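You operate a simulated robot arm through the tools that you are given. There is no shell and no other tool. Be economical: measure what you need, move in short steps, check, and stop when the job is done.

You run a simulated robot arm. Do the job below in one go: nothing can be reset, and whatever is moved stays where it is left.

JOB
Take the canister on the top of the packing bench and put it away on the bench top beside the tester. Then take the purge tin from the top of the packing bench and put it on top of the high yellow wheel. Then put the tape tab on the top of the packing bench away on the bench top. Do these in the order given. Set down upright: canister, purge tin.

Only the result counts: the job must be done as asked and must still hold three seconds after the hand-in. Knocking over, shifting, dropping, spilling or breaking anything else fails it.

ROBOT AND FRAMES
A 6-joint arm with a two-finger gripper on a trunk, on a base that drives. Base frame: it is fixed to the floor where the robot stands at the start and does not move with it; the origin is under the middle of the robot, x ahead of it, y to its left, z up; the surface under the hand at the start is at about z = 0.8. Units: m, rad, N and s.
Its first joint turns from -2.897 to 2.897 rad. Places, roughly: bench top [0.8, -2.9, 0.8]; bench top beside the tester (19x36 cm) [-2.26, 4.66, 0.8]. Payload 3.43 kg.
The tool frame sits at the grasp point between the pads (the TCP): z along the fingers, y along the line on which they close. The tips reach 0.02 m beyond it. Largest opening 0.19 m; the body of the gripper starts 0.248 m behind the TCP.
Orientation is that of the tool frame in the base frame, as a unit quaternion [w, x, y, z]. With the fingers straight down and closing along the base's y, the tool's x points along the base's -x, its y along +y and its z along -z.

CONTROLS
- The arm moves only by the tool move_arm. Its argument "series" is a list of rows, each a list of 3 entries, a list of its own where there are three numbers: the turn, a rotation vector about the tool's x, y, z in rad, then the shift along the tool's x, y, z in m, then the finger opening in m, from 0 to 0.19. In form: [[[wx, wy, wz], [x, y, z], gripper], ...]. A call has 1 to 8 rows; each row is the pose to reach, as a shift and turn from the pose commanded when the call began, along the tool's axes at that moment. A row lasts 0.2 s, in which the tool goes at most 0.05 m and 0.15 rad; a call with a longer step from one row to the next is refused whole, and so is a gripper value outside its range. A pose out of reach is approached as far as the arm can. The call stops where the force on the tool passes 40 N (or 10 N more than at its start, if that is more) or the arm is blocked; 0.2 s more then pass. The fingers move at their own pace (about 0.045 m/s each) and stop on an object; they squeeze with about 41 N. The grip force told is the motor's: it shows also when the fingers shut on nothing. Time passes only in rows, and 0.2 s behind the last, so rows that repeat a pose let the fingers close. The reply holds the time, the measured pose of the TCP, the force on the tool along the base axes, the opening and the grip force, in the units named above and with some noise, with the torque about the TCP (base axes, N m) and any sound that the robot's microphone picked up, and new pictures: "pictures" is both (left out), scene, wrist or none.
- Cameras (640 x 400 px; columns grow to the right, rows downward): "scene" is now at [0.0327, 0.1462, 1.349]; the picture's right is [-0.53, -0.85, 0.00], its down [-0.40, 0.25, -0.88] and it looks along [0.75, -0.47, -0.47] (base axes); focal length 255 px, centre (320, 200). "wrist" rides on the gripper at [0.07, -0.008, -0.288] in the tool frame; the picture's right is [0.12, 0.99, 0.00], its down [-0.96, 0.12, -0.25] and it looks along [-0.25, 0.03, 0.97] (tool axes); focal length 261 px, centre (320, 200). There is no depth. A picture from a camera that has moved, and an enlarged one, comes with that camera's place and axes in the base frame and with its lens. The place of the scene camera against the robot may be out by one fixed shift of up to 0.025 m in any direction.
- move_column(by): slides the trunk up (or, below 0, down) by that many m; the arm and the scene camera ride with it, the base frame stays. It gives what a move gives, with no picture.
- base_move(legs): drives the robot by 1 to 6 legs, each [ahead, turn to the left] in m and rad, along the robot's own axes; the way and the turn of a leg run together, so that a leg with both is an arc; at most 1.5 m and 3.142 rad a leg. The arm and the cameras ride along, it lands a little off, and it stops where it bumps. It gives what a move gives, and a new picture of the scene camera.
- pan_tilt(pan, tilt): turns the head with the scene camera to pan (to the left, within 2.705 rad either way) and tilt (down, from -0.506 to 1.204), counted from straight ahead of the robot. It gives what a move gives, and a new picture of the scene camera.
- enlarge(camera, box): a new picture of the part [left, top, right, bottom] of that camera's present view, enlarged. It takes no simulated time.
- job_done(): hands the job in; it is judged then, once.

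Work in short steps. Places have to be worked out from the pictures, the camera data and where the tool is seen: move nearer, look again, correct. Check each grasp and each placing, and mend what went wrong. You have 165 turns and 260 pictures in all, those below and enlarged ones among them. Open the gripper and draw the arm clear of the work before you hand the job in, unless the task says otherwise; then end with one line.

The tools are called by a JSON object that holds its "method" and its "body". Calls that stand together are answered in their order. move_arm: Moves the arm, as the interface text tells. Its arguments: {"type":"object","properties":{"series":{"type":"array","items":{"type":"array"}},"pictures":{"type":"string","enum":["both","scene","wrist","none"]}},"required":["series"]} The other tools are called the same way: move_column (by) slides the trunk up or down; base_move (legs) drives the base; pan_tilt (pan, tilt) turns the head that bears the scene camera; enlarge (camera, box) takes an enlarged picture of a part of a camera's view; job_done () hands the job in.

At the start:

```text
time: 0.0
tcp_pos: [0.8413, 0.1317, 1.116]
orientation: [0.0, 0.0, 1.0, -0.001]
force: [0.8, 0.3, -0.1]
torque: [0.0, 0.03, -0.02]
grip_width: 0.1901
gripper_force: 0.0
trunk travel left (down, up): [-0.15, 0.09]
robot x, y, heading: [0.0004, -0.0031, 0.001]
head pan, tilt: [-0.564, 0.49]
```

scene: 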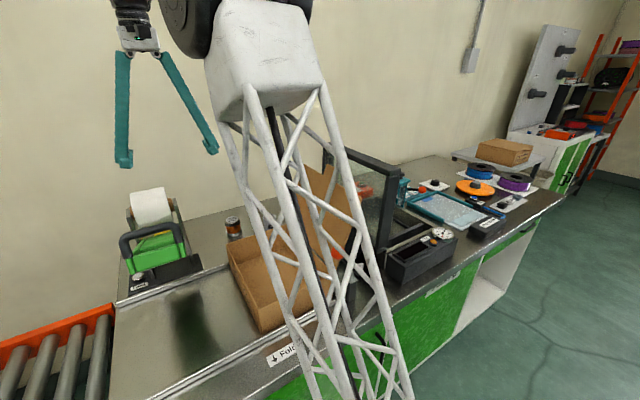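
wrist: 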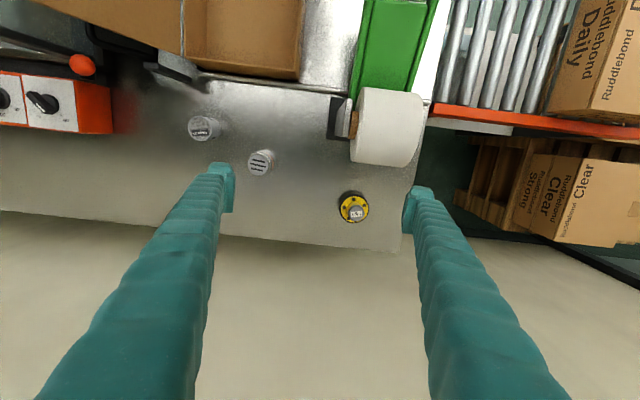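

The wrist view shows several small items on the bench below the hand. I'll enlarge both views to tell them apart.

{"method": "enlarge", "body": {"camera": "wrist", "box": [140, 60, 460, 260]}}

{"method": "enlarge", "body": {"camera": "scene", "box": [340, 100, 600, 280]}}

{"method": "pan_tilt", "body": {"pan": 0.3, "tilt": 0.6}}

```text
2.00 times, centred on (300, 160) of wrist
camera zoom: at [0.7705, 0.1232, 1.4028], right [-0.12, 0.99, 0.0], down [0.96, 0.12, 0.25], along [0.25, 0.03, -0.97], focal length 521 px, centre (360, 280)
```

zoom: 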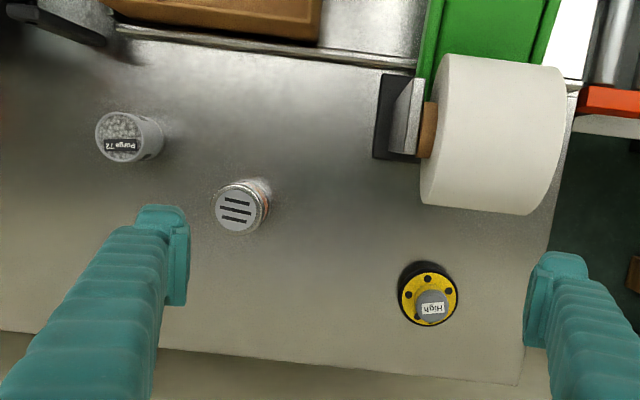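

```text
2.22 times, centred on (470, 190) of scene
camera zoom: at [0.0327, 0.1462, 1.349], right [-0.53, -0.85, 0.0], down [-0.4, 0.25, -0.88], along [0.75, -0.47, -0.47], focal length 567 px, centre (-13, 222)
```

zoom: 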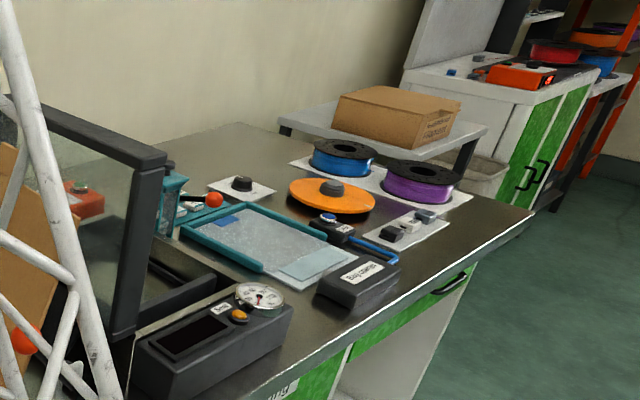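

```text
time: 1.2
tcp_pos: [0.8409, 0.1325, 1.116]
orientation: [-0.001, 0.001, 1.0, 0.0]
force: [-0.7, -0.6, -0.4]
torque: [0.0, -0.01, 0.02]
grip_width: 0.1901
gripper_force: 0.1
trunk travel left (down, up): [-0.15, 0.09]
robot x, y, heading: [0.0008, -0.0009, 0.005]
head pan, tilt: [0.3, 0.6]
camera scene: at [0.0401, 0.2209, 1.3391], right [0.29, -0.96, 0.0], down [-0.54, -0.17, -0.83], along [0.79, 0.24, -0.56], focal length 255 px, centre (320, 200)
```

scene: 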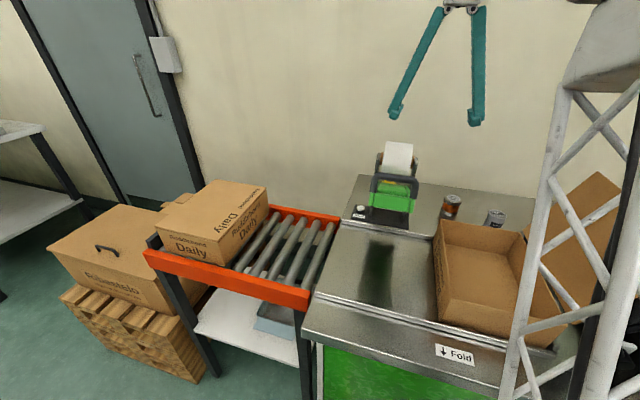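

The purge tin, canister and a knob labelled "High" are in view, but the tape tab isn't. I'll look closer at this bench and along the other side.

{"method": "enlarge", "body": {"camera": "scene", "box": [330, 130, 530, 255]}}

{"method": "enlarge", "body": {"camera": "wrist", "box": [0, 0, 240, 150]}}

{"method": "pan_tilt", "body": {"pan": -0.9, "tilt": 0.45}}

```text
3.20 times, centred on (430, 192) of scene
camera zoom: at [0.0401, 0.2209, 1.3391], right [0.29, -0.96, 0.0], down [-0.54, -0.17, -0.83], along [0.79, 0.24, -0.56], focal length 816 px, centre (-32, 224)
```

zoom: 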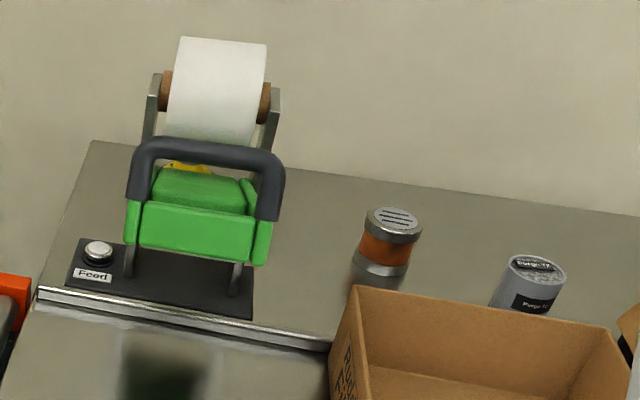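

```text
2.67 times, centred on (120, 75) of wrist
camera zoom: at [0.7705, 0.1232, 1.4028], right [-0.12, 0.99, 0.0], down [0.96, 0.12, 0.25], along [0.25, 0.03, -0.97], focal length 695 px, centre (853, 533)
```

zoom: 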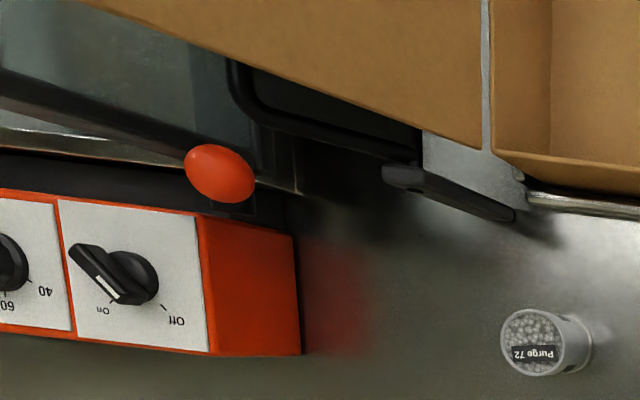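

```text
time: 2.6
tcp_pos: [0.8422, 0.1309, 1.1164]
orientation: [-0.001, 0.0, 1.0, 0.001]
force: [-0.1, 0.4, 0.1]
torque: [0.01, -0.03, 0.03]
grip_width: 0.1899
gripper_force: 0.1
trunk travel left (down, up): [-0.15, 0.09]
robot x, y, heading: [-0.0017, -0.0009, -0.001]
head pan, tilt: [-0.901, 0.45]
camera scene: at [0.0128, 0.1229, 1.3527], right [-0.78, -0.62, 0.0], down [-0.27, 0.34, -0.9], along [0.56, -0.71, -0.44], focal length 255 px, centre (320, 200)
```

scene: 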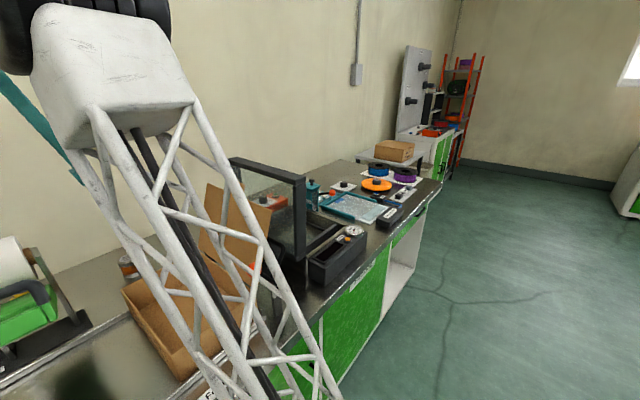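

I'll enlarge the far part of the bench to look for the tape tab and the other wheels.

{"method": "enlarge", "body": {"camera": "scene", "box": [290, 140, 450, 240]}}

{"method": "enlarge", "body": {"camera": "scene", "box": [380, 40, 500, 190]}}

{"method": "pan_tilt", "body": {"pan": 1.6, "tilt": 0.3}}

{"method": "pan_tilt", "body": {"pan": 2.6, "tilt": 0.3}}

{"method": "pan_tilt", "body": {"pan": -2.2, "tilt": 0.3}}

```text
4.00 times, centred on (370, 190) of scene
camera zoom: at [0.0128, 0.1229, 1.3527], right [-0.78, -0.62, 0.0], down [-0.27, 0.34, -0.9], along [0.56, -0.71, -0.44], focal length 1020 px, centre (120, 240)
```

zoom: 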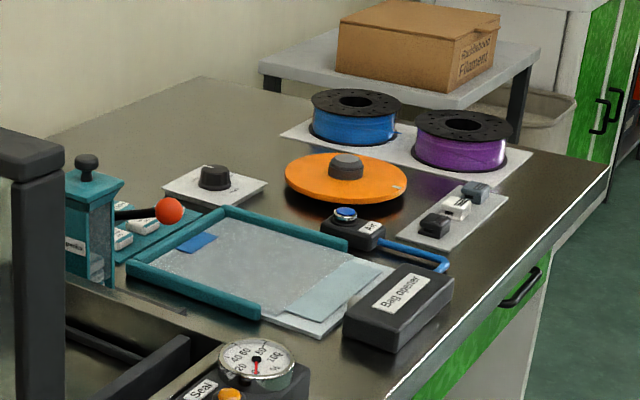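

```text
2.67 times, centred on (440, 115) of scene
camera zoom: at [0.0128, 0.1229, 1.3527], right [-0.78, -0.62, 0.0], down [-0.27, 0.34, -0.9], along [0.56, -0.71, -0.44], focal length 680 px, centre (0, 427)
```

zoom: 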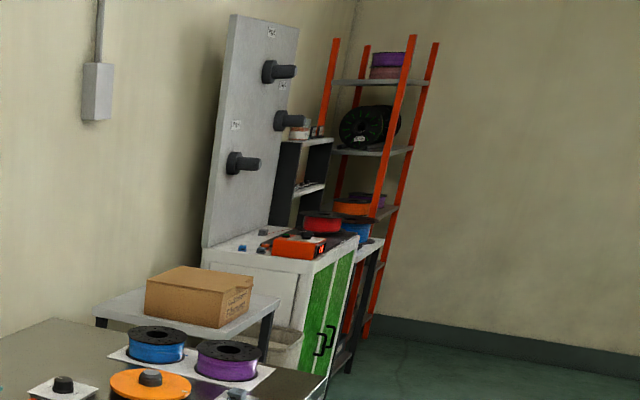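

```text
time: 4.8
tcp_pos: [0.8415, 0.1314, 1.1162]
orientation: [-0.001, 0.0, 1.0, 0.0]
force: [0.2, -0.7, 0.1]
torque: [0.01, -0.01, -0.01]
grip_width: 0.19
gripper_force: 0.0
trunk travel left (down, up): [-0.15, 0.09]
robot x, y, heading: [0.0017, 0.002, -0.001]
head pan, tilt: [1.6, 0.3]
camera scene: at [-0.0471, 0.2882, 1.3666], right [1.0, 0.03, 0.0], down [0.01, -0.3, -0.96], along [-0.03, 0.95, -0.3], focal length 255 px, centre (320, 200)
```

scene: 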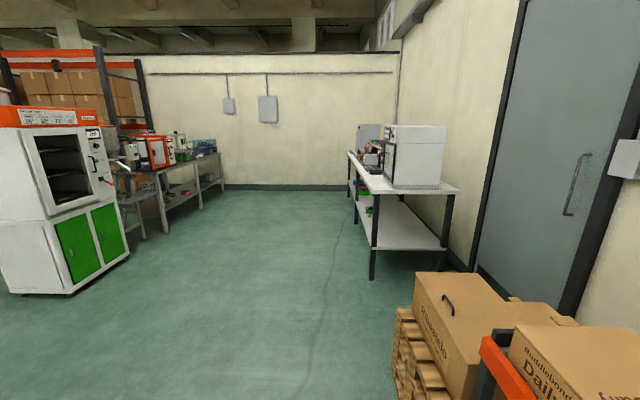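

```text
time: 6.1
tcp_pos: [0.8414, 0.1314, 1.116]
orientation: [-0.001, -0.001, 1.0, 0.0]
force: [-0.1, 0.0, 0.0]
torque: [0.02, 0.01, -0.02]
grip_width: 0.1899
gripper_force: 0.1
trunk travel left (down, up): [-0.15, 0.09]
robot x, y, heading: [0.0003, -0.0027, -0.001]
head pan, tilt: [2.601, 0.3]
camera scene: at [-0.1244, 0.243, 1.3666], right [0.52, 0.86, 0.0], down [0.25, -0.15, -0.96], along [-0.82, 0.49, -0.3], focal length 255 px, centre (320, 200)
```

scene: 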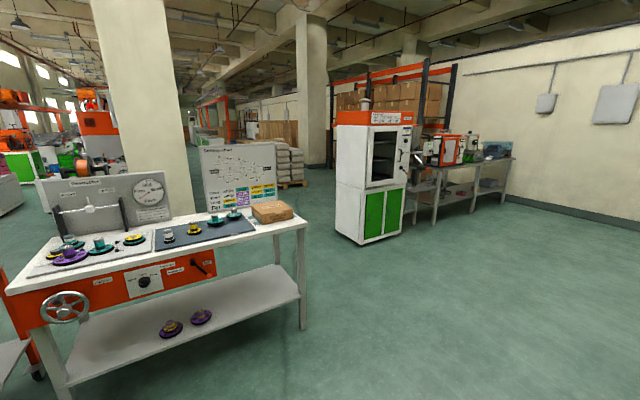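

```text
time: 9.9
tcp_pos: [0.8402, 0.1316, 1.1169]
orientation: [0.0, 0.0, 1.0, 0.001]
force: [-0.2, -0.2, 0.4]
torque: [-0.01, 0.02, 0.01]
grip_width: 0.1901
gripper_force: 0.0
trunk travel left (down, up): [-0.15, 0.09]
robot x, y, heading: [0.0025, -0.001, 0.001]
head pan, tilt: [-2.201, 0.3]
camera scene: at [-0.0994, 0.1194, 1.3666], right [-0.81, 0.59, 0.0], down [0.17, 0.24, -0.96], along [-0.56, -0.77, -0.3], focal length 255 px, centre (320, 200)
```

scene: 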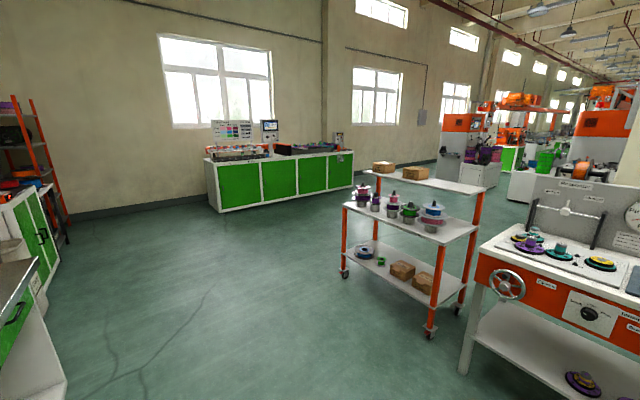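

There is a table of coloured wheels behind the robot, and the tester table is further away. I'll look closer at both.

{"method": "pan_tilt", "body": {"pan": 2.65, "tilt": 0.35}}

{"method": "enlarge", "body": {"camera": "scene", "box": [20, 100, 340, 300]}}

{"method": "enlarge", "body": {"camera": "scene", "box": [400, 80, 560, 180]}}

{"method": "enlarge", "body": {"camera": "scene", "box": [180, 110, 300, 200]}}

```text
time: 13.8
tcp_pos: [0.8403, 0.1306, 1.1155]
orientation: [0.0, 0.0, 1.0, 0.001]
force: [1.0, 0.4, 0.4]
torque: [-0.01, 0.0, -0.02]
grip_width: 0.1903
gripper_force: 0.0
trunk travel left (down, up): [-0.15, 0.09]
robot x, y, heading: [-0.001, -0.0037, 0.003]
head pan, tilt: [2.649, 0.351]
camera scene: at [-0.1264, 0.2389, 1.3619], right [0.47, 0.88, 0.0], down [0.3, -0.16, -0.94], along [-0.83, 0.44, -0.34], focal length 255 px, centre (320, 200)
```

scene: 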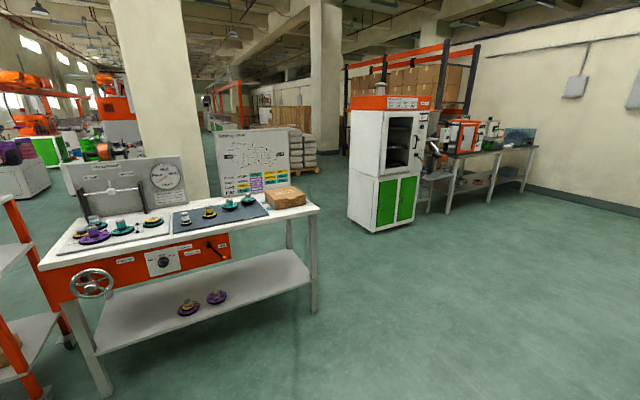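

```text
2.00 times, centred on (180, 200) of scene
camera zoom: at [-0.1264, 0.2389, 1.3619], right [0.47, 0.88, 0.0], down [0.3, -0.16, -0.94], along [-0.83, 0.44, -0.34], focal length 510 px, centre (600, 200)
```

zoom: 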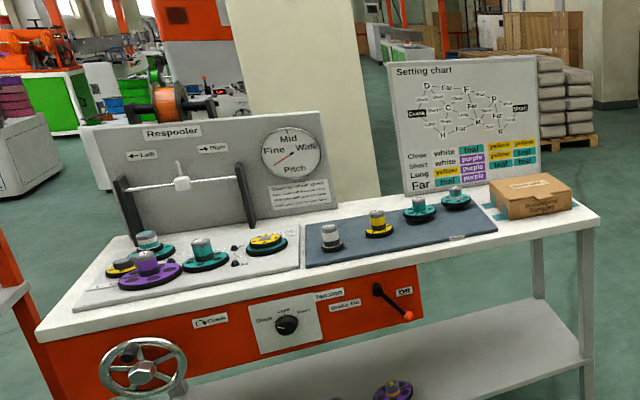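

```text
4.00 times, centred on (480, 130) of scene
camera zoom: at [-0.1264, 0.2389, 1.3619], right [0.47, 0.88, 0.0], down [0.3, -0.16, -0.94], along [-0.83, 0.44, -0.34], focal length 1020 px, centre (-320, 480)
```

zoom: 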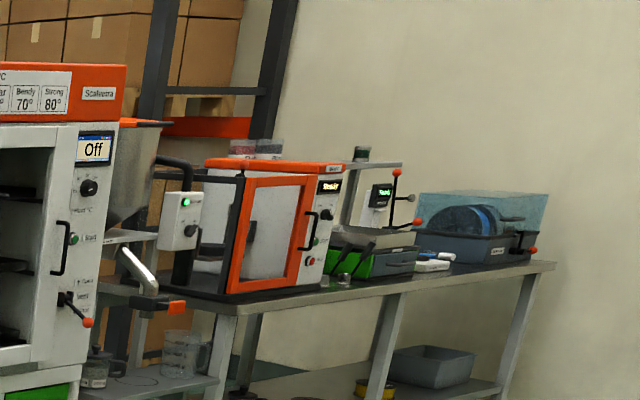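

```text
4.44 times, centred on (240, 155) of scene
camera zoom: at [-0.1264, 0.2389, 1.3619], right [0.47, 0.88, 0.0], down [0.3, -0.16, -0.94], along [-0.83, 0.44, -0.34], focal length 1134 px, centre (676, 400)
```

zoom: 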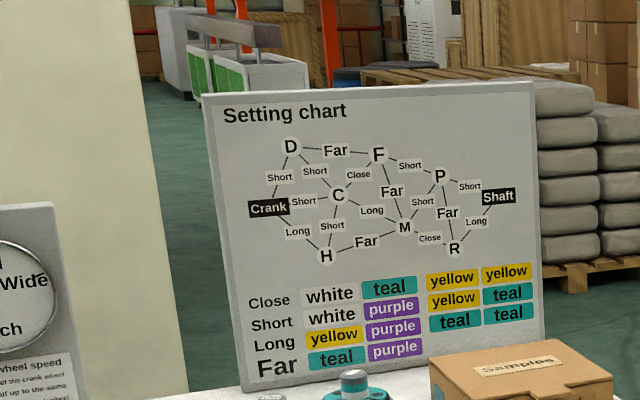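

The only wheel I can read as "High" is the yellow one on this bench, and I'll check the others as I drive past. The canister is at about (0.844, 0.01) with its top at z≈0.875, so I'll hover above it and check.

{"method": "move_arm", "body": {"series": [[[0, 0, 0], [0, -0.045, 0.02], 0.11], [[0, 0, 0], [0, -0.085, 0.05], 0.11], [[0, 0, 0], [0, -0.121, 0.09], 0.11], [[0, 0, 0], [0, -0.121, 0.1], 0.11]], "pictures": "wrist"}}

{"method": "pan_tilt", "body": {"pan": 0.1, "tilt": 0.5}}

```text
refused: row 3 steps farther than a row can; nothing moved
```

```text
time: 16.1
tcp_pos: [0.8414, 0.1313, 1.1159]
orientation: [0.001, 0.0, 1.0, -0.001]
force: [0.4, -0.5, 0.6]
torque: [0.0, 0.01, -0.01]
grip_width: 0.19
gripper_force: 0.0
trunk travel left (down, up): [-0.15, 0.09]
robot x, y, heading: [-0.0028, -0.0002, 0.001]
head pan, tilt: [0.099, 0.499]
camera scene: at [0.0462, 0.2039, 1.3482], right [0.1, -0.99, 0.0], down [-0.48, -0.05, -0.88], along [0.87, 0.09, -0.48], focal length 255 px, centre (320, 200)
```

scene: 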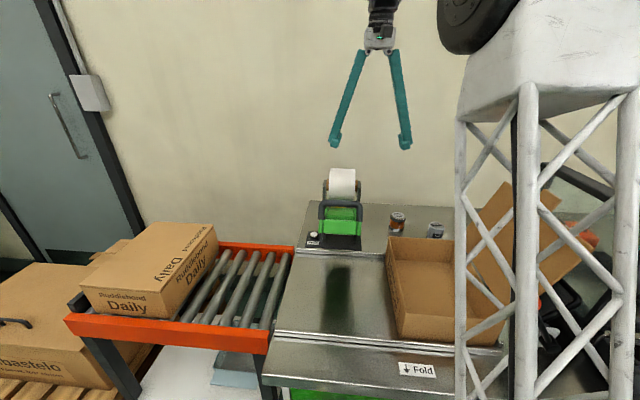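

A row in that call was too long, so I'll resend with smaller steps.

{"method": "move_arm", "body": {"series": [[[0, 0, 0], [0, -0.04, 0.02], 0.11], [[0, 0, 0], [0, -0.08, 0.04], 0.11], [[0, 0, 0], [0, -0.121, 0.06], 0.11], [[0, 0, 0], [0, -0.121, 0.1], 0.11]], "pictures": "both"}}

```text
time: 17.1
tcp_pos: [0.843, 0.0097, 1.0205]
orientation: [-0.001, 0.0, 1.0, 0.0]
force: [-0.3, -0.2, 0.9]
torque: [-0.03, -0.05, 0.02]
grip_width: 0.1101
gripper_force: 0.1
trunk travel left (down, up): [-0.15, 0.09]
robot x, y, heading: [-0.0013, 0.0001, 0.004]
head pan, tilt: [0.099, 0.499]
camera scene: at [0.046, 0.2038, 1.3482], right [0.1, -0.99, 0.0], down [-0.48, -0.05, -0.88], along [0.87, 0.09, -0.48], focal length 255 px, centre (320, 200)
camera wrist: at [0.7728, 0.0013, 1.3072], right [-0.12, 0.99, 0.0], down [0.96, 0.12, 0.25], along [0.25, 0.03, -0.97], focal length 261 px, centre (320, 200)
```

scene: 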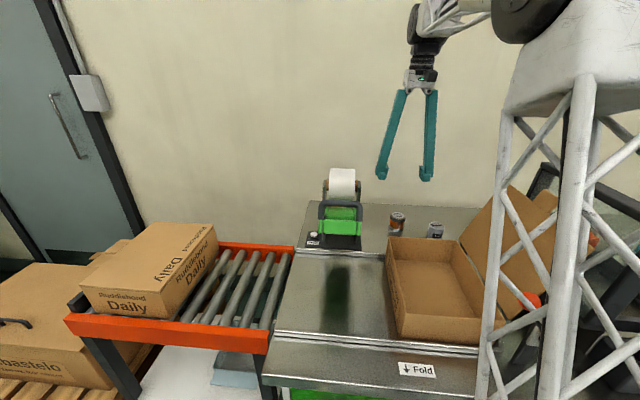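
wrist: 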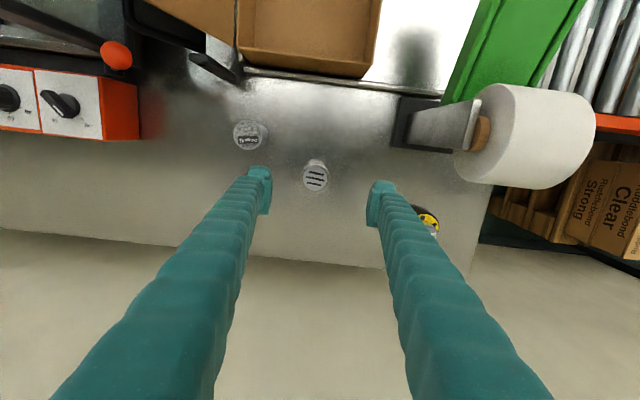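

The canister is centred near (0.8425, 0.001), well clear of the purge tin. I'll go down to z≈0.85, stopping partway for a picture.

{"method": "move_arm", "body": {"series": [[[0, 0, 0], [0, -0.007, 0.04], 0.11], [[0, 0, 0], [0, -0.007, 0.08], 0.11], [[0, 0, 0], [0, -0.007, 0.12], 0.11], [[0, 0, 0], [0, -0.007, 0.12], 0.11]], "pictures": "both"}}

```text
time: 18.1
tcp_pos: [0.8396, 0.0059, 0.8968]
orientation: [-0.001, 0.0, 1.0, 0.0]
force: [-0.6, -0.6, 0.3]
torque: [0.02, 0.0, -0.02]
grip_width: 0.1101
gripper_force: 0.1
trunk travel left (down, up): [-0.15, 0.09]
robot x, y, heading: [-0.0002, -0.0005, -0.0]
head pan, tilt: [0.099, 0.499]
camera scene: at [0.0462, 0.2038, 1.3482], right [0.1, -1.0, 0.0], down [-0.48, -0.05, -0.88], along [0.87, 0.09, -0.48], focal length 255 px, centre (320, 200)
camera wrist: at [0.7696, -0.0026, 1.1834], right [-0.12, 0.99, 0.0], down [0.96, 0.12, 0.25], along [0.25, 0.03, -0.97], focal length 261 px, centre (320, 200)
```

scene: 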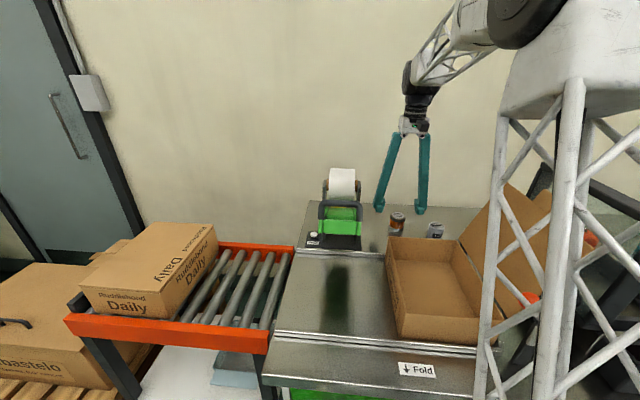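
wrist: 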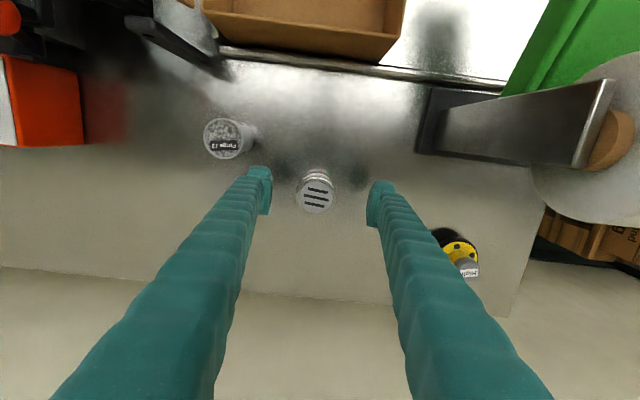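

The canister sits centred between the fingers. I'll lower 0.047 m and close.

{"method": "move_arm", "body": {"series": [[[0, 0, 0], [0, -0.002, 0.03], 0.11], [[0, 0, 0], [0, -0.003, 0.047], 0.11], [[0, 0, 0], [0, -0.003, 0.047], 0.03], [[0, 0, 0], [0, -0.003, 0.047], 0.03], [[0, 0, 0], [0, -0.003, 0.047], 0.03], [[0, 0, 0], [0, -0.003, 0.047], 0.03]], "pictures": "both"}}

```text
time: 19.4
tcp_pos: [0.8396, 0.0005, 0.8492]
orientation: [0.0, 0.0, 1.0, 0.001]
force: [-0.7, -0.4, 0.1]
torque: [-0.02, 0.01, -0.01]
grip_width: 0.0543
gripper_force: 29.9
trunk travel left (down, up): [-0.15, 0.09]
robot x, y, heading: [0.0031, 0.0008, -0.002]
head pan, tilt: [0.099, 0.499]
camera scene: at [0.0462, 0.2038, 1.3482], right [0.1, -1.0, 0.0], down [-0.48, -0.05, -0.88], along [0.87, 0.09, -0.48], focal length 255 px, centre (320, 200)
camera wrist: at [0.7696, -0.0079, 1.1353], right [-0.12, 0.99, 0.0], down [0.96, 0.12, 0.25], along [0.25, 0.03, -0.97], focal length 261 px, centre (320, 200)
```

scene: 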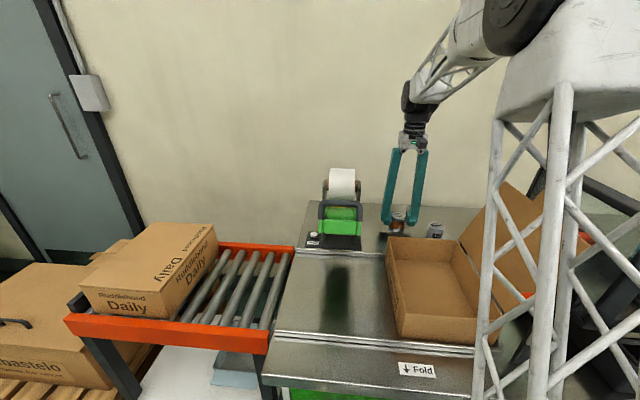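
wrist: 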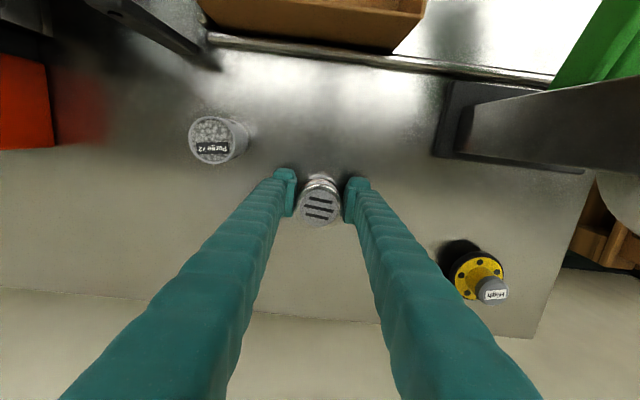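

The canister is gripped at 0.054 m. I'll lift it straight up and draw it back a little for driving.

{"method": "move_arm", "body": {"series": [[[0, 0, 0], [0, 0, -0.04], 0.03], [[0, 0, 0], [0, 0, -0.09], 0.03], [[0, 0, 0], [0, 0, -0.14], 0.03], [[0, 0, 0], [0, 0, -0.19], 0.03], [[0, 0, 0], [0, 0, -0.24], 0.03], [[0, 0, 0], [0.045, 0, -0.26], 0.03], [[0, 0, 0], [0.09, 0, -0.27], 0.03], [[0, 0, 0], [0.14, 0, -0.27], 0.03]], "pictures": "both"}}

```text
time: 21.2
tcp_pos: [0.7018, -0.0029, 1.1177]
orientation: [-0.002, -0.001, 1.0, 0.0]
force: [1.6, 0.4, -2.6]
torque: [-0.03, 0.26, 0.01]
grip_width: 0.0541
gripper_force: 41.2
trunk travel left (down, up): [-0.15, 0.09]
robot x, y, heading: [-0.0014, 0.0002, 0.0]
head pan, tilt: [0.099, 0.499]
camera scene: at [0.047, 0.2038, 1.3482], right [0.1, -1.0, 0.0], down [-0.48, -0.05, -0.88], along [0.87, 0.09, -0.48], focal length 255 px, centre (320, 200)
camera wrist: at [0.6329, -0.0103, 1.4048], right [-0.12, 0.99, 0.0], down [0.96, 0.12, 0.25], along [0.24, 0.03, -0.97], focal length 261 px, centre (320, 200)
```

scene: 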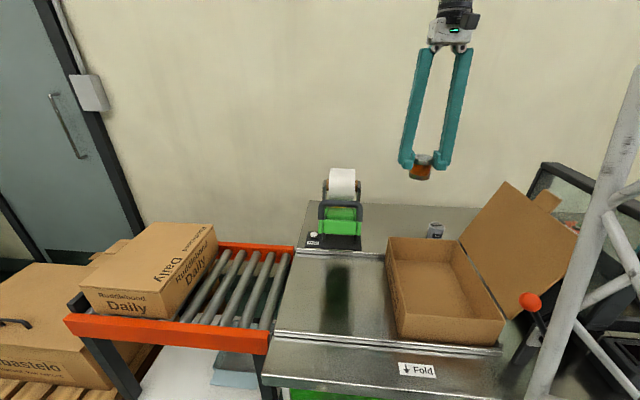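
wrist: 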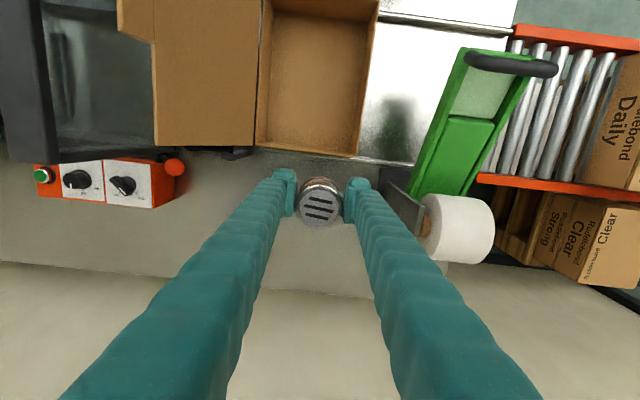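

The canister is held (about 0.26 kg). I'll tuck the arm in a little more and higher, then back off from the bench.

{"method": "move_arm", "body": {"series": [[[0, 0, 0], [0.04, 0, -0.02], 0.03], [[0, 0, 0], [0.08, 0, -0.04], 0.03], [[0, 0, 0], [0.12, 0, -0.06], 0.03], [[0, 0, 0], [0.16, 0, -0.06], 0.03], [[0, 0, 0], [0.2, 0, -0.06], 0.03]], "pictures": "none"}}

{"method": "base_move", "body": {"legs": [[-0.45, 0]]}}

{"method": "pan_tilt", "body": {"pan": 2.7, "tilt": 0.55}}

{"method": "enlarge", "body": {"camera": "scene", "box": [60, 60, 320, 230]}}

```text
time: 22.4
tcp_pos: [0.5019, 0.0019, 1.1766]
orientation: [-0.001, 0.0, 1.0, 0.0]
force: [1.2, -0.3, -1.4]
torque: [-0.01, 0.32, -0.03]
grip_width: 0.0538
gripper_force: 41.3
trunk travel left (down, up): [-0.15, 0.09]
robot x, y, heading: [-0.0023, -0.0004, -0.003]
head pan, tilt: [0.099, 0.499]
```

```text
time: 25.2
tcp_pos: [0.0437, 0.003, 1.1778]
orientation: [-0.001, 0.001, 1.0, -0.001]
force: [-0.6, 0.1, -1.6]
torque: [0.0, 0.03, -0.01]
grip_width: 0.054
gripper_force: 41.4
trunk travel left (down, up): [-0.15, 0.09]
robot x, y, heading: [-0.4573, 0.0005, -0.007]
head pan, tilt: [0.099, 0.499]
camera scene: at [-0.4105, 0.2038, 1.3482], right [0.1, -1.0, 0.0], down [-0.48, -0.05, -0.88], along [0.87, 0.09, -0.48], focal length 255 px, centre (320, 200)
```

scene: 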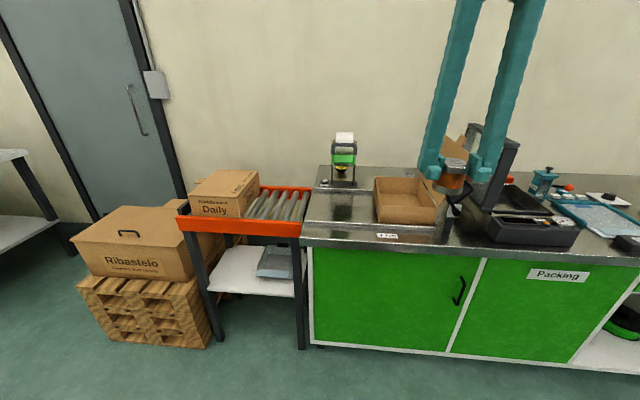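

```text
time: 27.5
tcp_pos: [0.044, 0.0021, 1.1785]
orientation: [-0.001, 0.0, 1.0, 0.001]
force: [-0.5, 0.9, -1.0]
torque: [0.0, 0.04, -0.02]
grip_width: 0.0539
gripper_force: 40.8
trunk travel left (down, up): [-0.15, 0.09]
robot x, y, heading: [-0.4554, -0.0007, 0.003]
head pan, tilt: [2.7, 0.55]
camera scene: at [-0.5823, 0.2332, 1.3436], right [0.43, 0.9, 0.0], down [0.47, -0.22, -0.85], along [-0.77, 0.36, -0.52], focal length 255 px, centre (320, 200)
```

scene: 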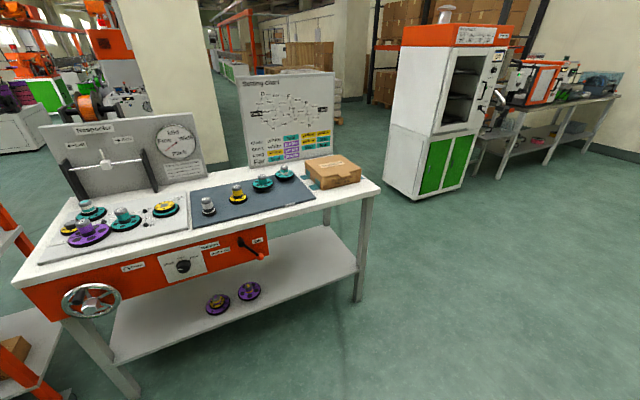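

```text
2.35 times, centred on (190, 145) of scene
camera zoom: at [-0.5823, 0.2332, 1.3436], right [0.43, 0.9, 0.0], down [0.47, -0.22, -0.85], along [-0.77, 0.36, -0.52], focal length 600 px, centre (626, 329)
```

zoom: 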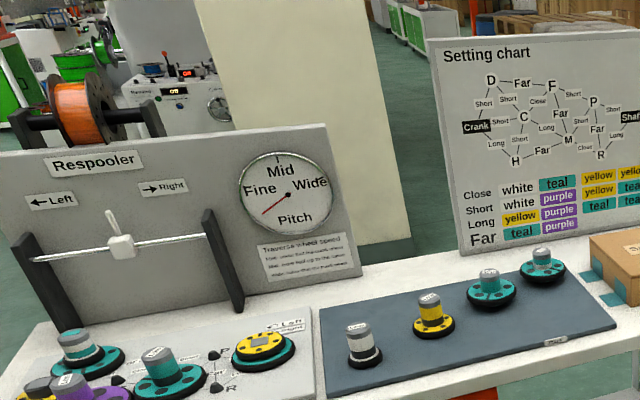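

The wheel hubs on this table carry labels too, so I'll read them.

{"method": "enlarge", "body": {"camera": "scene", "box": [190, 160, 310, 220]}}

{"method": "enlarge", "body": {"camera": "scene", "box": [60, 190, 190, 250]}}

{"method": "enlarge", "body": {"camera": "scene", "box": [190, 270, 280, 320]}}

```text
5.33 times, centred on (250, 190) of scene
camera zoom: at [-0.5823, 0.2332, 1.3436], right [0.43, 0.9, 0.0], down [0.47, -0.22, -0.85], along [-0.77, 0.36, -0.52], focal length 1360 px, centre (693, 253)
```

zoom: 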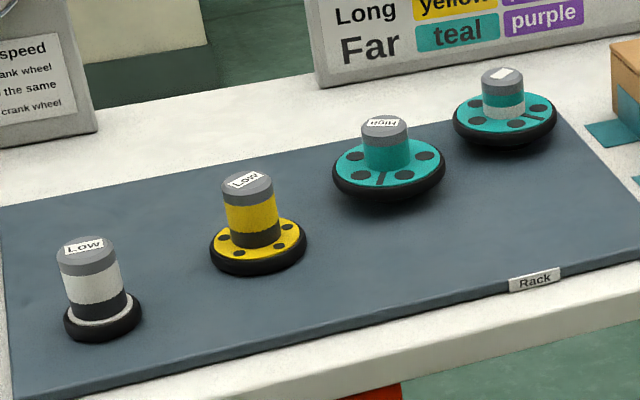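

```text
4.92 times, centred on (125, 220) of scene
camera zoom: at [-0.5823, 0.2332, 1.3436], right [0.43, 0.9, 0.0], down [0.47, -0.22, -0.85], along [-0.77, 0.36, -0.52], focal length 1256 px, centre (1280, 102)
```

zoom: 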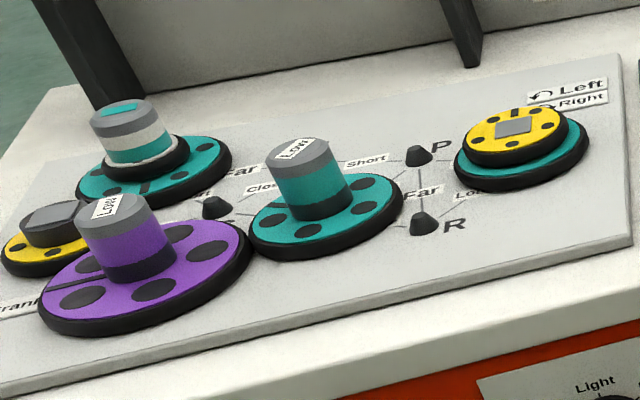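

```text
7.11 times, centred on (235, 295) of scene
camera zoom: at [-0.5823, 0.2332, 1.3436], right [0.43, 0.9, 0.0], down [0.47, -0.22, -0.85], along [-0.77, 0.36, -0.52], focal length 1814 px, centre (924, -476)
```

zoom: 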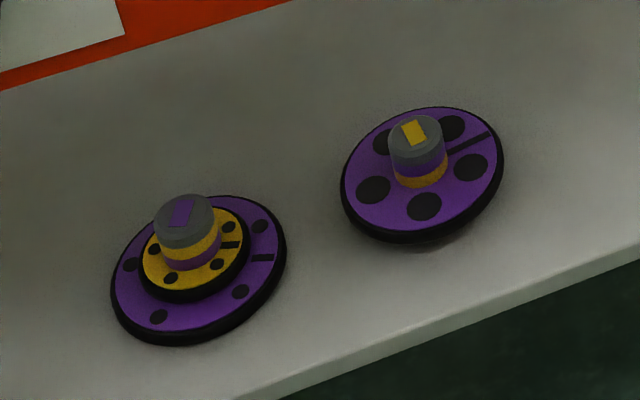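

The yellow wheel here reads "Low", so the "High" yellow wheel on the packing bench is the right one. Next I'll drive towards the tester table.

{"method": "base_move", "body": {"legs": [[0, 1.786], [1.5, 0], [1.5, 0]]}}

{"method": "pan_tilt", "body": {"pan": 0.6, "tilt": 0.4}}

```text
time: 46.4
tcp_pos: [-1.161, 3.4122, 1.1769]
orientation: [0.0, 0.778, -0.628, 0.0]
force: [-0.2, -2.2, -1.4]
torque: [0.0, -0.03, 0.02]
grip_width: 0.0537
gripper_force: 41.1
trunk travel left (down, up): [-0.15, 0.09]
robot x, y, heading: [-1.0529, 2.9245, 1.789]
head pan, tilt: [2.7, 0.55]
camera scene: at [-1.2393, 2.7323, 1.3436], right [-0.97, 0.23, 0.0], down [0.12, 0.51, -0.85], along [-0.19, -0.83, -0.52], focal length 255 px, centre (320, 200)
```

scene: 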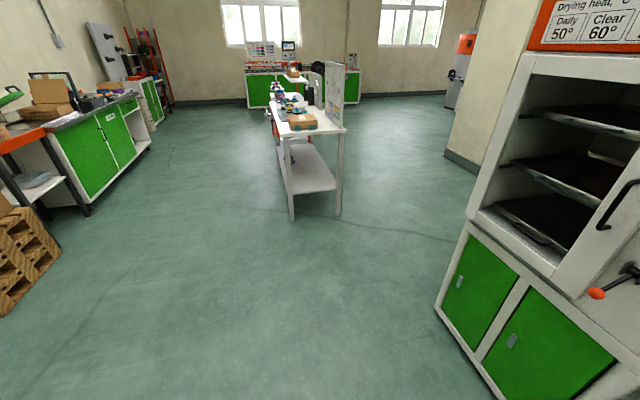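

```text
time: 48.4
tcp_pos: [-1.1616, 3.414, 1.177]
orientation: [0.0, 0.779, -0.627, 0.0]
force: [-0.3, -0.1, -1.4]
torque: [0.0, -0.03, 0.04]
grip_width: 0.0536
gripper_force: 40.9
trunk travel left (down, up): [-0.15, 0.09]
robot x, y, heading: [-1.0533, 2.9265, 1.787]
head pan, tilt: [0.6, 0.4]
camera scene: at [-1.2865, 2.8833, 1.3573], right [0.69, 0.73, 0.0], down [0.28, -0.27, -0.92], along [-0.67, 0.63, -0.39], focal length 255 px, centre (320, 200)
```

scene: 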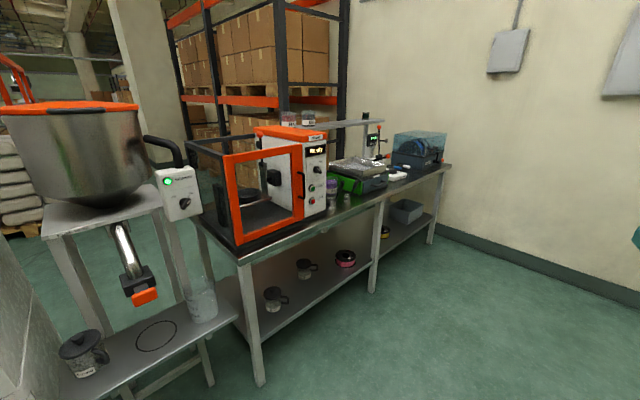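

The tester table is in view. I'll enlarge it to see the free spot beside the tester.

{"method": "enlarge", "body": {"camera": "scene", "box": [290, 100, 460, 210]}}

{"method": "base_move", "body": {"legs": [[1.5, 0], [0, 1.35]]}}

{"method": "pan_tilt", "body": {"pan": 0.0, "tilt": 0.6}}

```text
3.64 times, centred on (375, 155) of scene
camera zoom: at [-1.2865, 2.8833, 1.3573], right [0.69, 0.73, 0.0], down [0.28, -0.27, -0.92], along [-0.67, 0.63, -0.39], focal length 928 px, centre (120, 364)
```

zoom: 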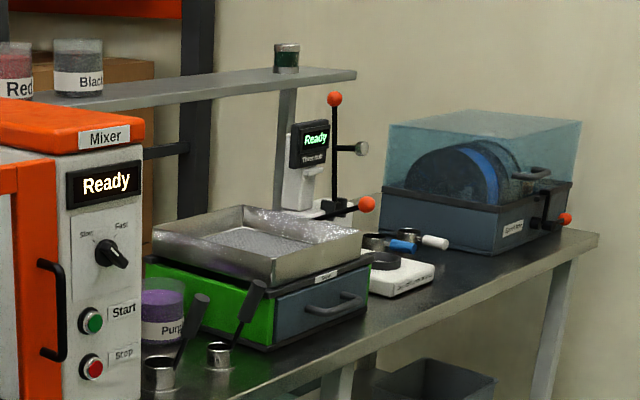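

```text
time: 59.5
tcp_pos: [-1.9017, 4.3972, 1.1776]
orientation: [0.0, 1.0, 0.02, 0.0]
force: [0.5, 0.1, -0.8]
torque: [-0.04, -0.02, 0.01]
grip_width: 0.0538
gripper_force: 41.3
trunk travel left (down, up): [-0.15, 0.09]
robot x, y, heading: [-1.4038, 4.4208, -3.103]
head pan, tilt: [0.6, 0.4]
camera scene: at [-1.3926, 4.1641, 1.3573], right [-0.6, 0.8, 0.0], down [0.31, 0.23, -0.92], along [-0.74, -0.55, -0.39], focal length 255 px, centre (320, 200)
```

scene: 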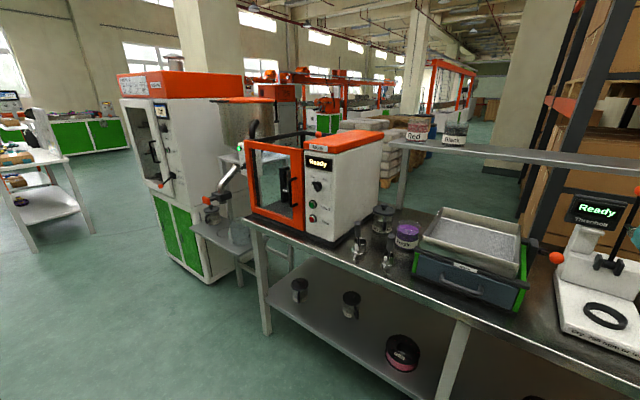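

```text
time: 60.5
tcp_pos: [-1.9024, 4.3984, 1.1778]
orientation: [0.0, 1.0, 0.02, 0.0]
force: [0.7, 0.0, -0.5]
torque: [0.02, -0.01, 0.01]
grip_width: 0.0535
gripper_force: 41.3
trunk travel left (down, up): [-0.15, 0.09]
robot x, y, heading: [-1.4024, 4.4169, -3.102]
head pan, tilt: [0.0, 0.6]
camera scene: at [-1.4066, 4.2158, 1.3391], right [-0.04, 1.0, 0.0], down [0.56, 0.02, -0.83], along [-0.82, -0.03, -0.56], focal length 255 px, centre (320, 200)
```

scene: 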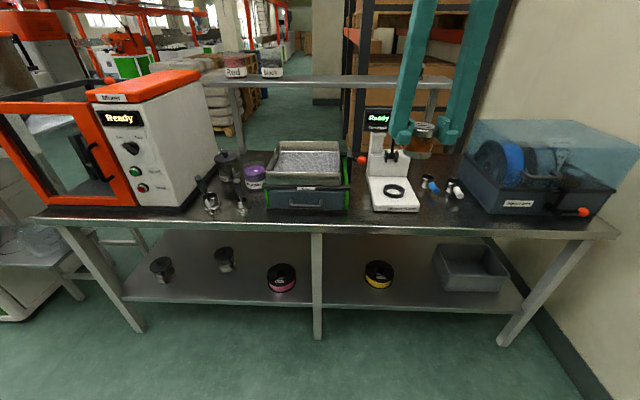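

The target point projects to about (443, 195), right of the white tester, where some small items stand. I'll enlarge that spot.

{"method": "enlarge", "body": {"camera": "scene", "box": [350, 130, 510, 230]}}

{"method": "move_arm", "body": {"series": [[[0, 0, 0], [-0.05, 0, 0], 0.03], [[0, 0, 0], [-0.09, 0.025, 0], 0.03], [[0, 0, 0], [-0.13, 0.05, 0], 0.03], [[0, 0, 0], [-0.17, 0.075, 0], 0.03]], "pictures": "both"}}

```text
4.00 times, centred on (430, 180) of scene
camera zoom: at [-1.4066, 4.2158, 1.3391], right [-0.04, 1.0, 0.0], down [0.56, 0.02, -0.83], along [-0.82, -0.03, -0.56], focal length 1020 px, centre (-120, 280)
```

zoom: 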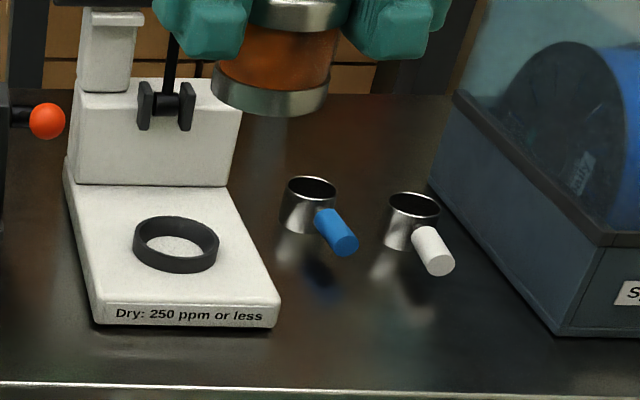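

```text
time: 61.5
tcp_pos: [-2.0684, 4.3134, 1.1771]
orientation: [0.0, 1.0, 0.021, 0.0]
force: [0.8, 0.3, -0.6]
torque: [-0.09, 0.22, -0.02]
grip_width: 0.0535
gripper_force: 41.3
trunk travel left (down, up): [-0.15, 0.09]
robot x, y, heading: [-1.4018, 4.4195, -3.1]
head pan, tilt: [0.0, 0.6]
camera scene: at [-1.406, 4.2161, 1.3391], right [-0.04, 1.0, 0.0], down [0.56, 0.02, -0.83], along [-0.82, -0.03, -0.56], focal length 255 px, centre (320, 200)
camera wrist: at [-1.9988, 4.3251, 1.4628], right [0.16, -0.99, 0.0], down [-0.96, -0.15, 0.25], along [-0.24, -0.04, -0.97], focal length 261 px, centre (320, 200)
```

scene: 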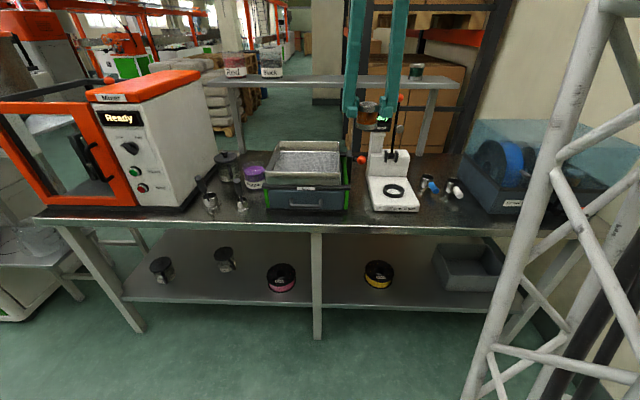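
wrist: 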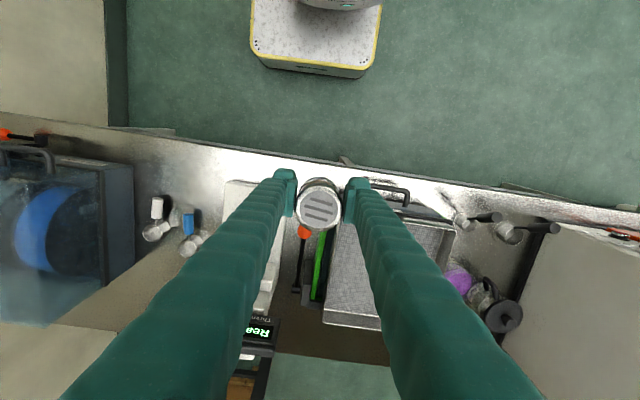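

The two cups stand at about (-2.32, 4.61) and (-2.31, 4.71), with their handles ending near x≈-2.23. The strip in front of them at about (-2.145, 4.66) is free and inside the zone, so I'll move over it.

{"method": "move_arm", "body": {"series": [[[0, 0, 0], [0, -0.045, 0], 0.03], [[0, 0, 0], [0, -0.09, 0], 0.03], [[0, 0, 0], [0, -0.135, 0], 0.03], [[0, 0, 0], [0, -0.18, 0], 0.03], [[0, 0, 0], [-0.02, -0.224, 0], 0.03], [[0, 0, 0], [-0.03, -0.268, 0], 0.03], [[0, 0, 0], [-0.045, -0.31, 0], 0.03], [[0, 0, 0], [-0.063, -0.35, 0], 0.03]], "pictures": "both"}}

```text
time: 63.3
tcp_pos: [-2.1456, 4.6639, 1.18]
orientation: [0.0, 1.0, 0.02, 0.0]
force: [0.2, -1.1, -0.4]
torque: [0.17, 0.09, 0.0]
grip_width: 0.0534
gripper_force: 41.3
trunk travel left (down, up): [-0.15, 0.09]
robot x, y, heading: [-1.4025, 4.4215, -3.097]
head pan, tilt: [0.0, 0.6]
camera scene: at [-1.4064, 4.2156, 1.339], right [-0.04, 1.0, 0.0], down [0.56, 0.02, -0.83], along [-0.82, -0.03, -0.56], focal length 255 px, centre (320, 200)
camera wrist: at [-2.0751, 4.6755, 1.4662], right [0.16, -0.99, 0.0], down [-0.96, -0.15, 0.25], along [-0.24, -0.04, -0.97], focal length 261 px, centre (320, 200)
```

scene: 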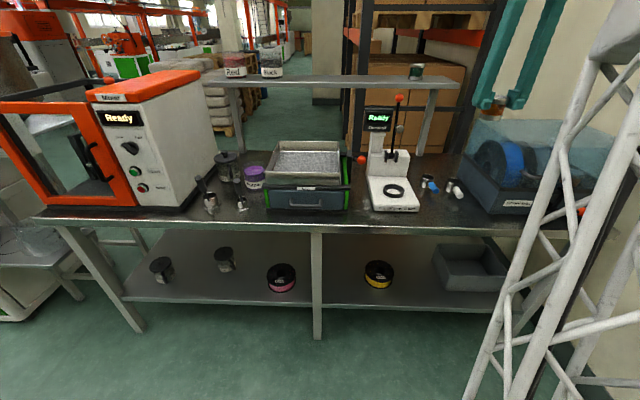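
wrist: 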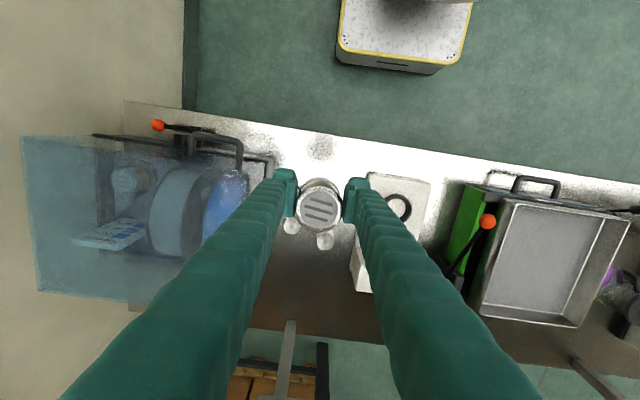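

The spot below is clear, with the handles ending about 0.08 m behind it. I'll go down to about 0.93 and check.

{"method": "move_arm", "body": {"series": [[[0, 0, 0], [0, 0, 0.05], 0.03], [[0, 0, 0], [0, 0, 0.1], 0.03], [[0, 0, 0], [0, 0, 0.15], 0.03], [[0, 0, 0], [0, 0, 0.2], 0.03], [[0, 0, 0], [0, 0, 0.25], 0.03], [[0, 0, 0], [0, 0, 0.27], 0.03]], "pictures": "both"}}

{"method": "enlarge", "body": {"camera": "scene", "box": [370, 120, 530, 220]}}

```text
time: 64.7
tcp_pos: [-2.1469, 4.6631, 0.9102]
orientation: [-0.001, 1.0, 0.02, 0.0]
force: [0.3, 0.2, -1.9]
torque: [0.01, 0.01, 0.01]
grip_width: 0.0538
gripper_force: 40.7
trunk travel left (down, up): [-0.15, 0.09]
robot x, y, heading: [-1.4042, 4.4218, -3.1]
head pan, tilt: [0.0, 0.6]
camera scene: at [-1.4066, 4.216, 1.3391], right [-0.04, 1.0, 0.0], down [0.56, 0.02, -0.83], along [-0.82, -0.03, -0.56], focal length 255 px, centre (320, 200)
camera wrist: at [-2.0761, 4.6742, 1.1969], right [0.16, -0.99, 0.0], down [-0.96, -0.15, 0.25], along [-0.24, -0.04, -0.97], focal length 261 px, centre (320, 200)
```

scene: 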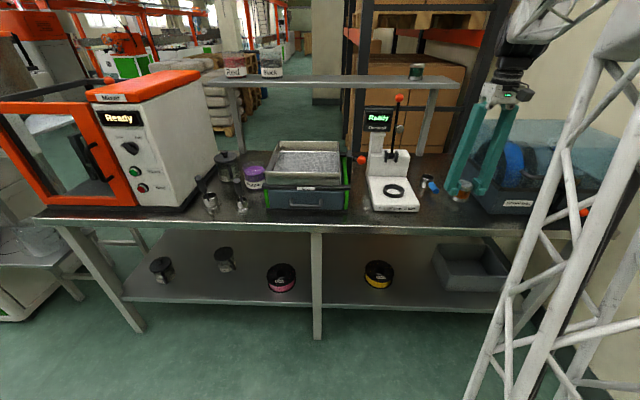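
wrist: 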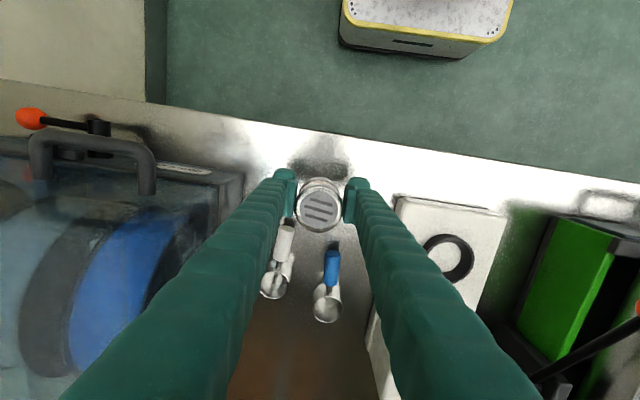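

```text
4.00 times, centred on (450, 170) of scene
camera zoom: at [-1.4066, 4.216, 1.3391], right [-0.04, 1.0, 0.0], down [0.56, 0.02, -0.83], along [-0.82, -0.03, -0.56], focal length 1020 px, centre (-200, 320)
```

zoom: 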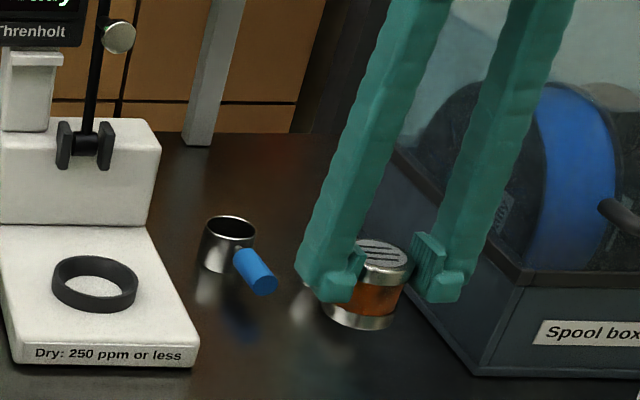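

Clearance looks fine on all sides. I'll go down to near contact.

{"method": "move_arm", "body": {"series": [[[0, 0, 0], [0.003, 0, 0.03], 0.03], [[0, 0, 0], [0.003, 0, 0.05], 0.03], [[0, 0, 0], [0.003, 0, 0.056], 0.03], [[0, 0, 0], [0.003, 0, 0.059], 0.03]], "pictures": "none"}}

```text
time: 65.7
tcp_pos: [-2.1425, 4.6639, 0.8499]
orientation: [0.0, 1.0, 0.02, 0.0]
force: [0.7, 0.6, -2.4]
torque: [-0.02, -0.03, 0.0]
grip_width: 0.0537
gripper_force: 40.7
trunk travel left (down, up): [-0.15, 0.09]
robot x, y, heading: [-1.398, 4.4209, -3.106]
head pan, tilt: [0.0, 0.6]
```

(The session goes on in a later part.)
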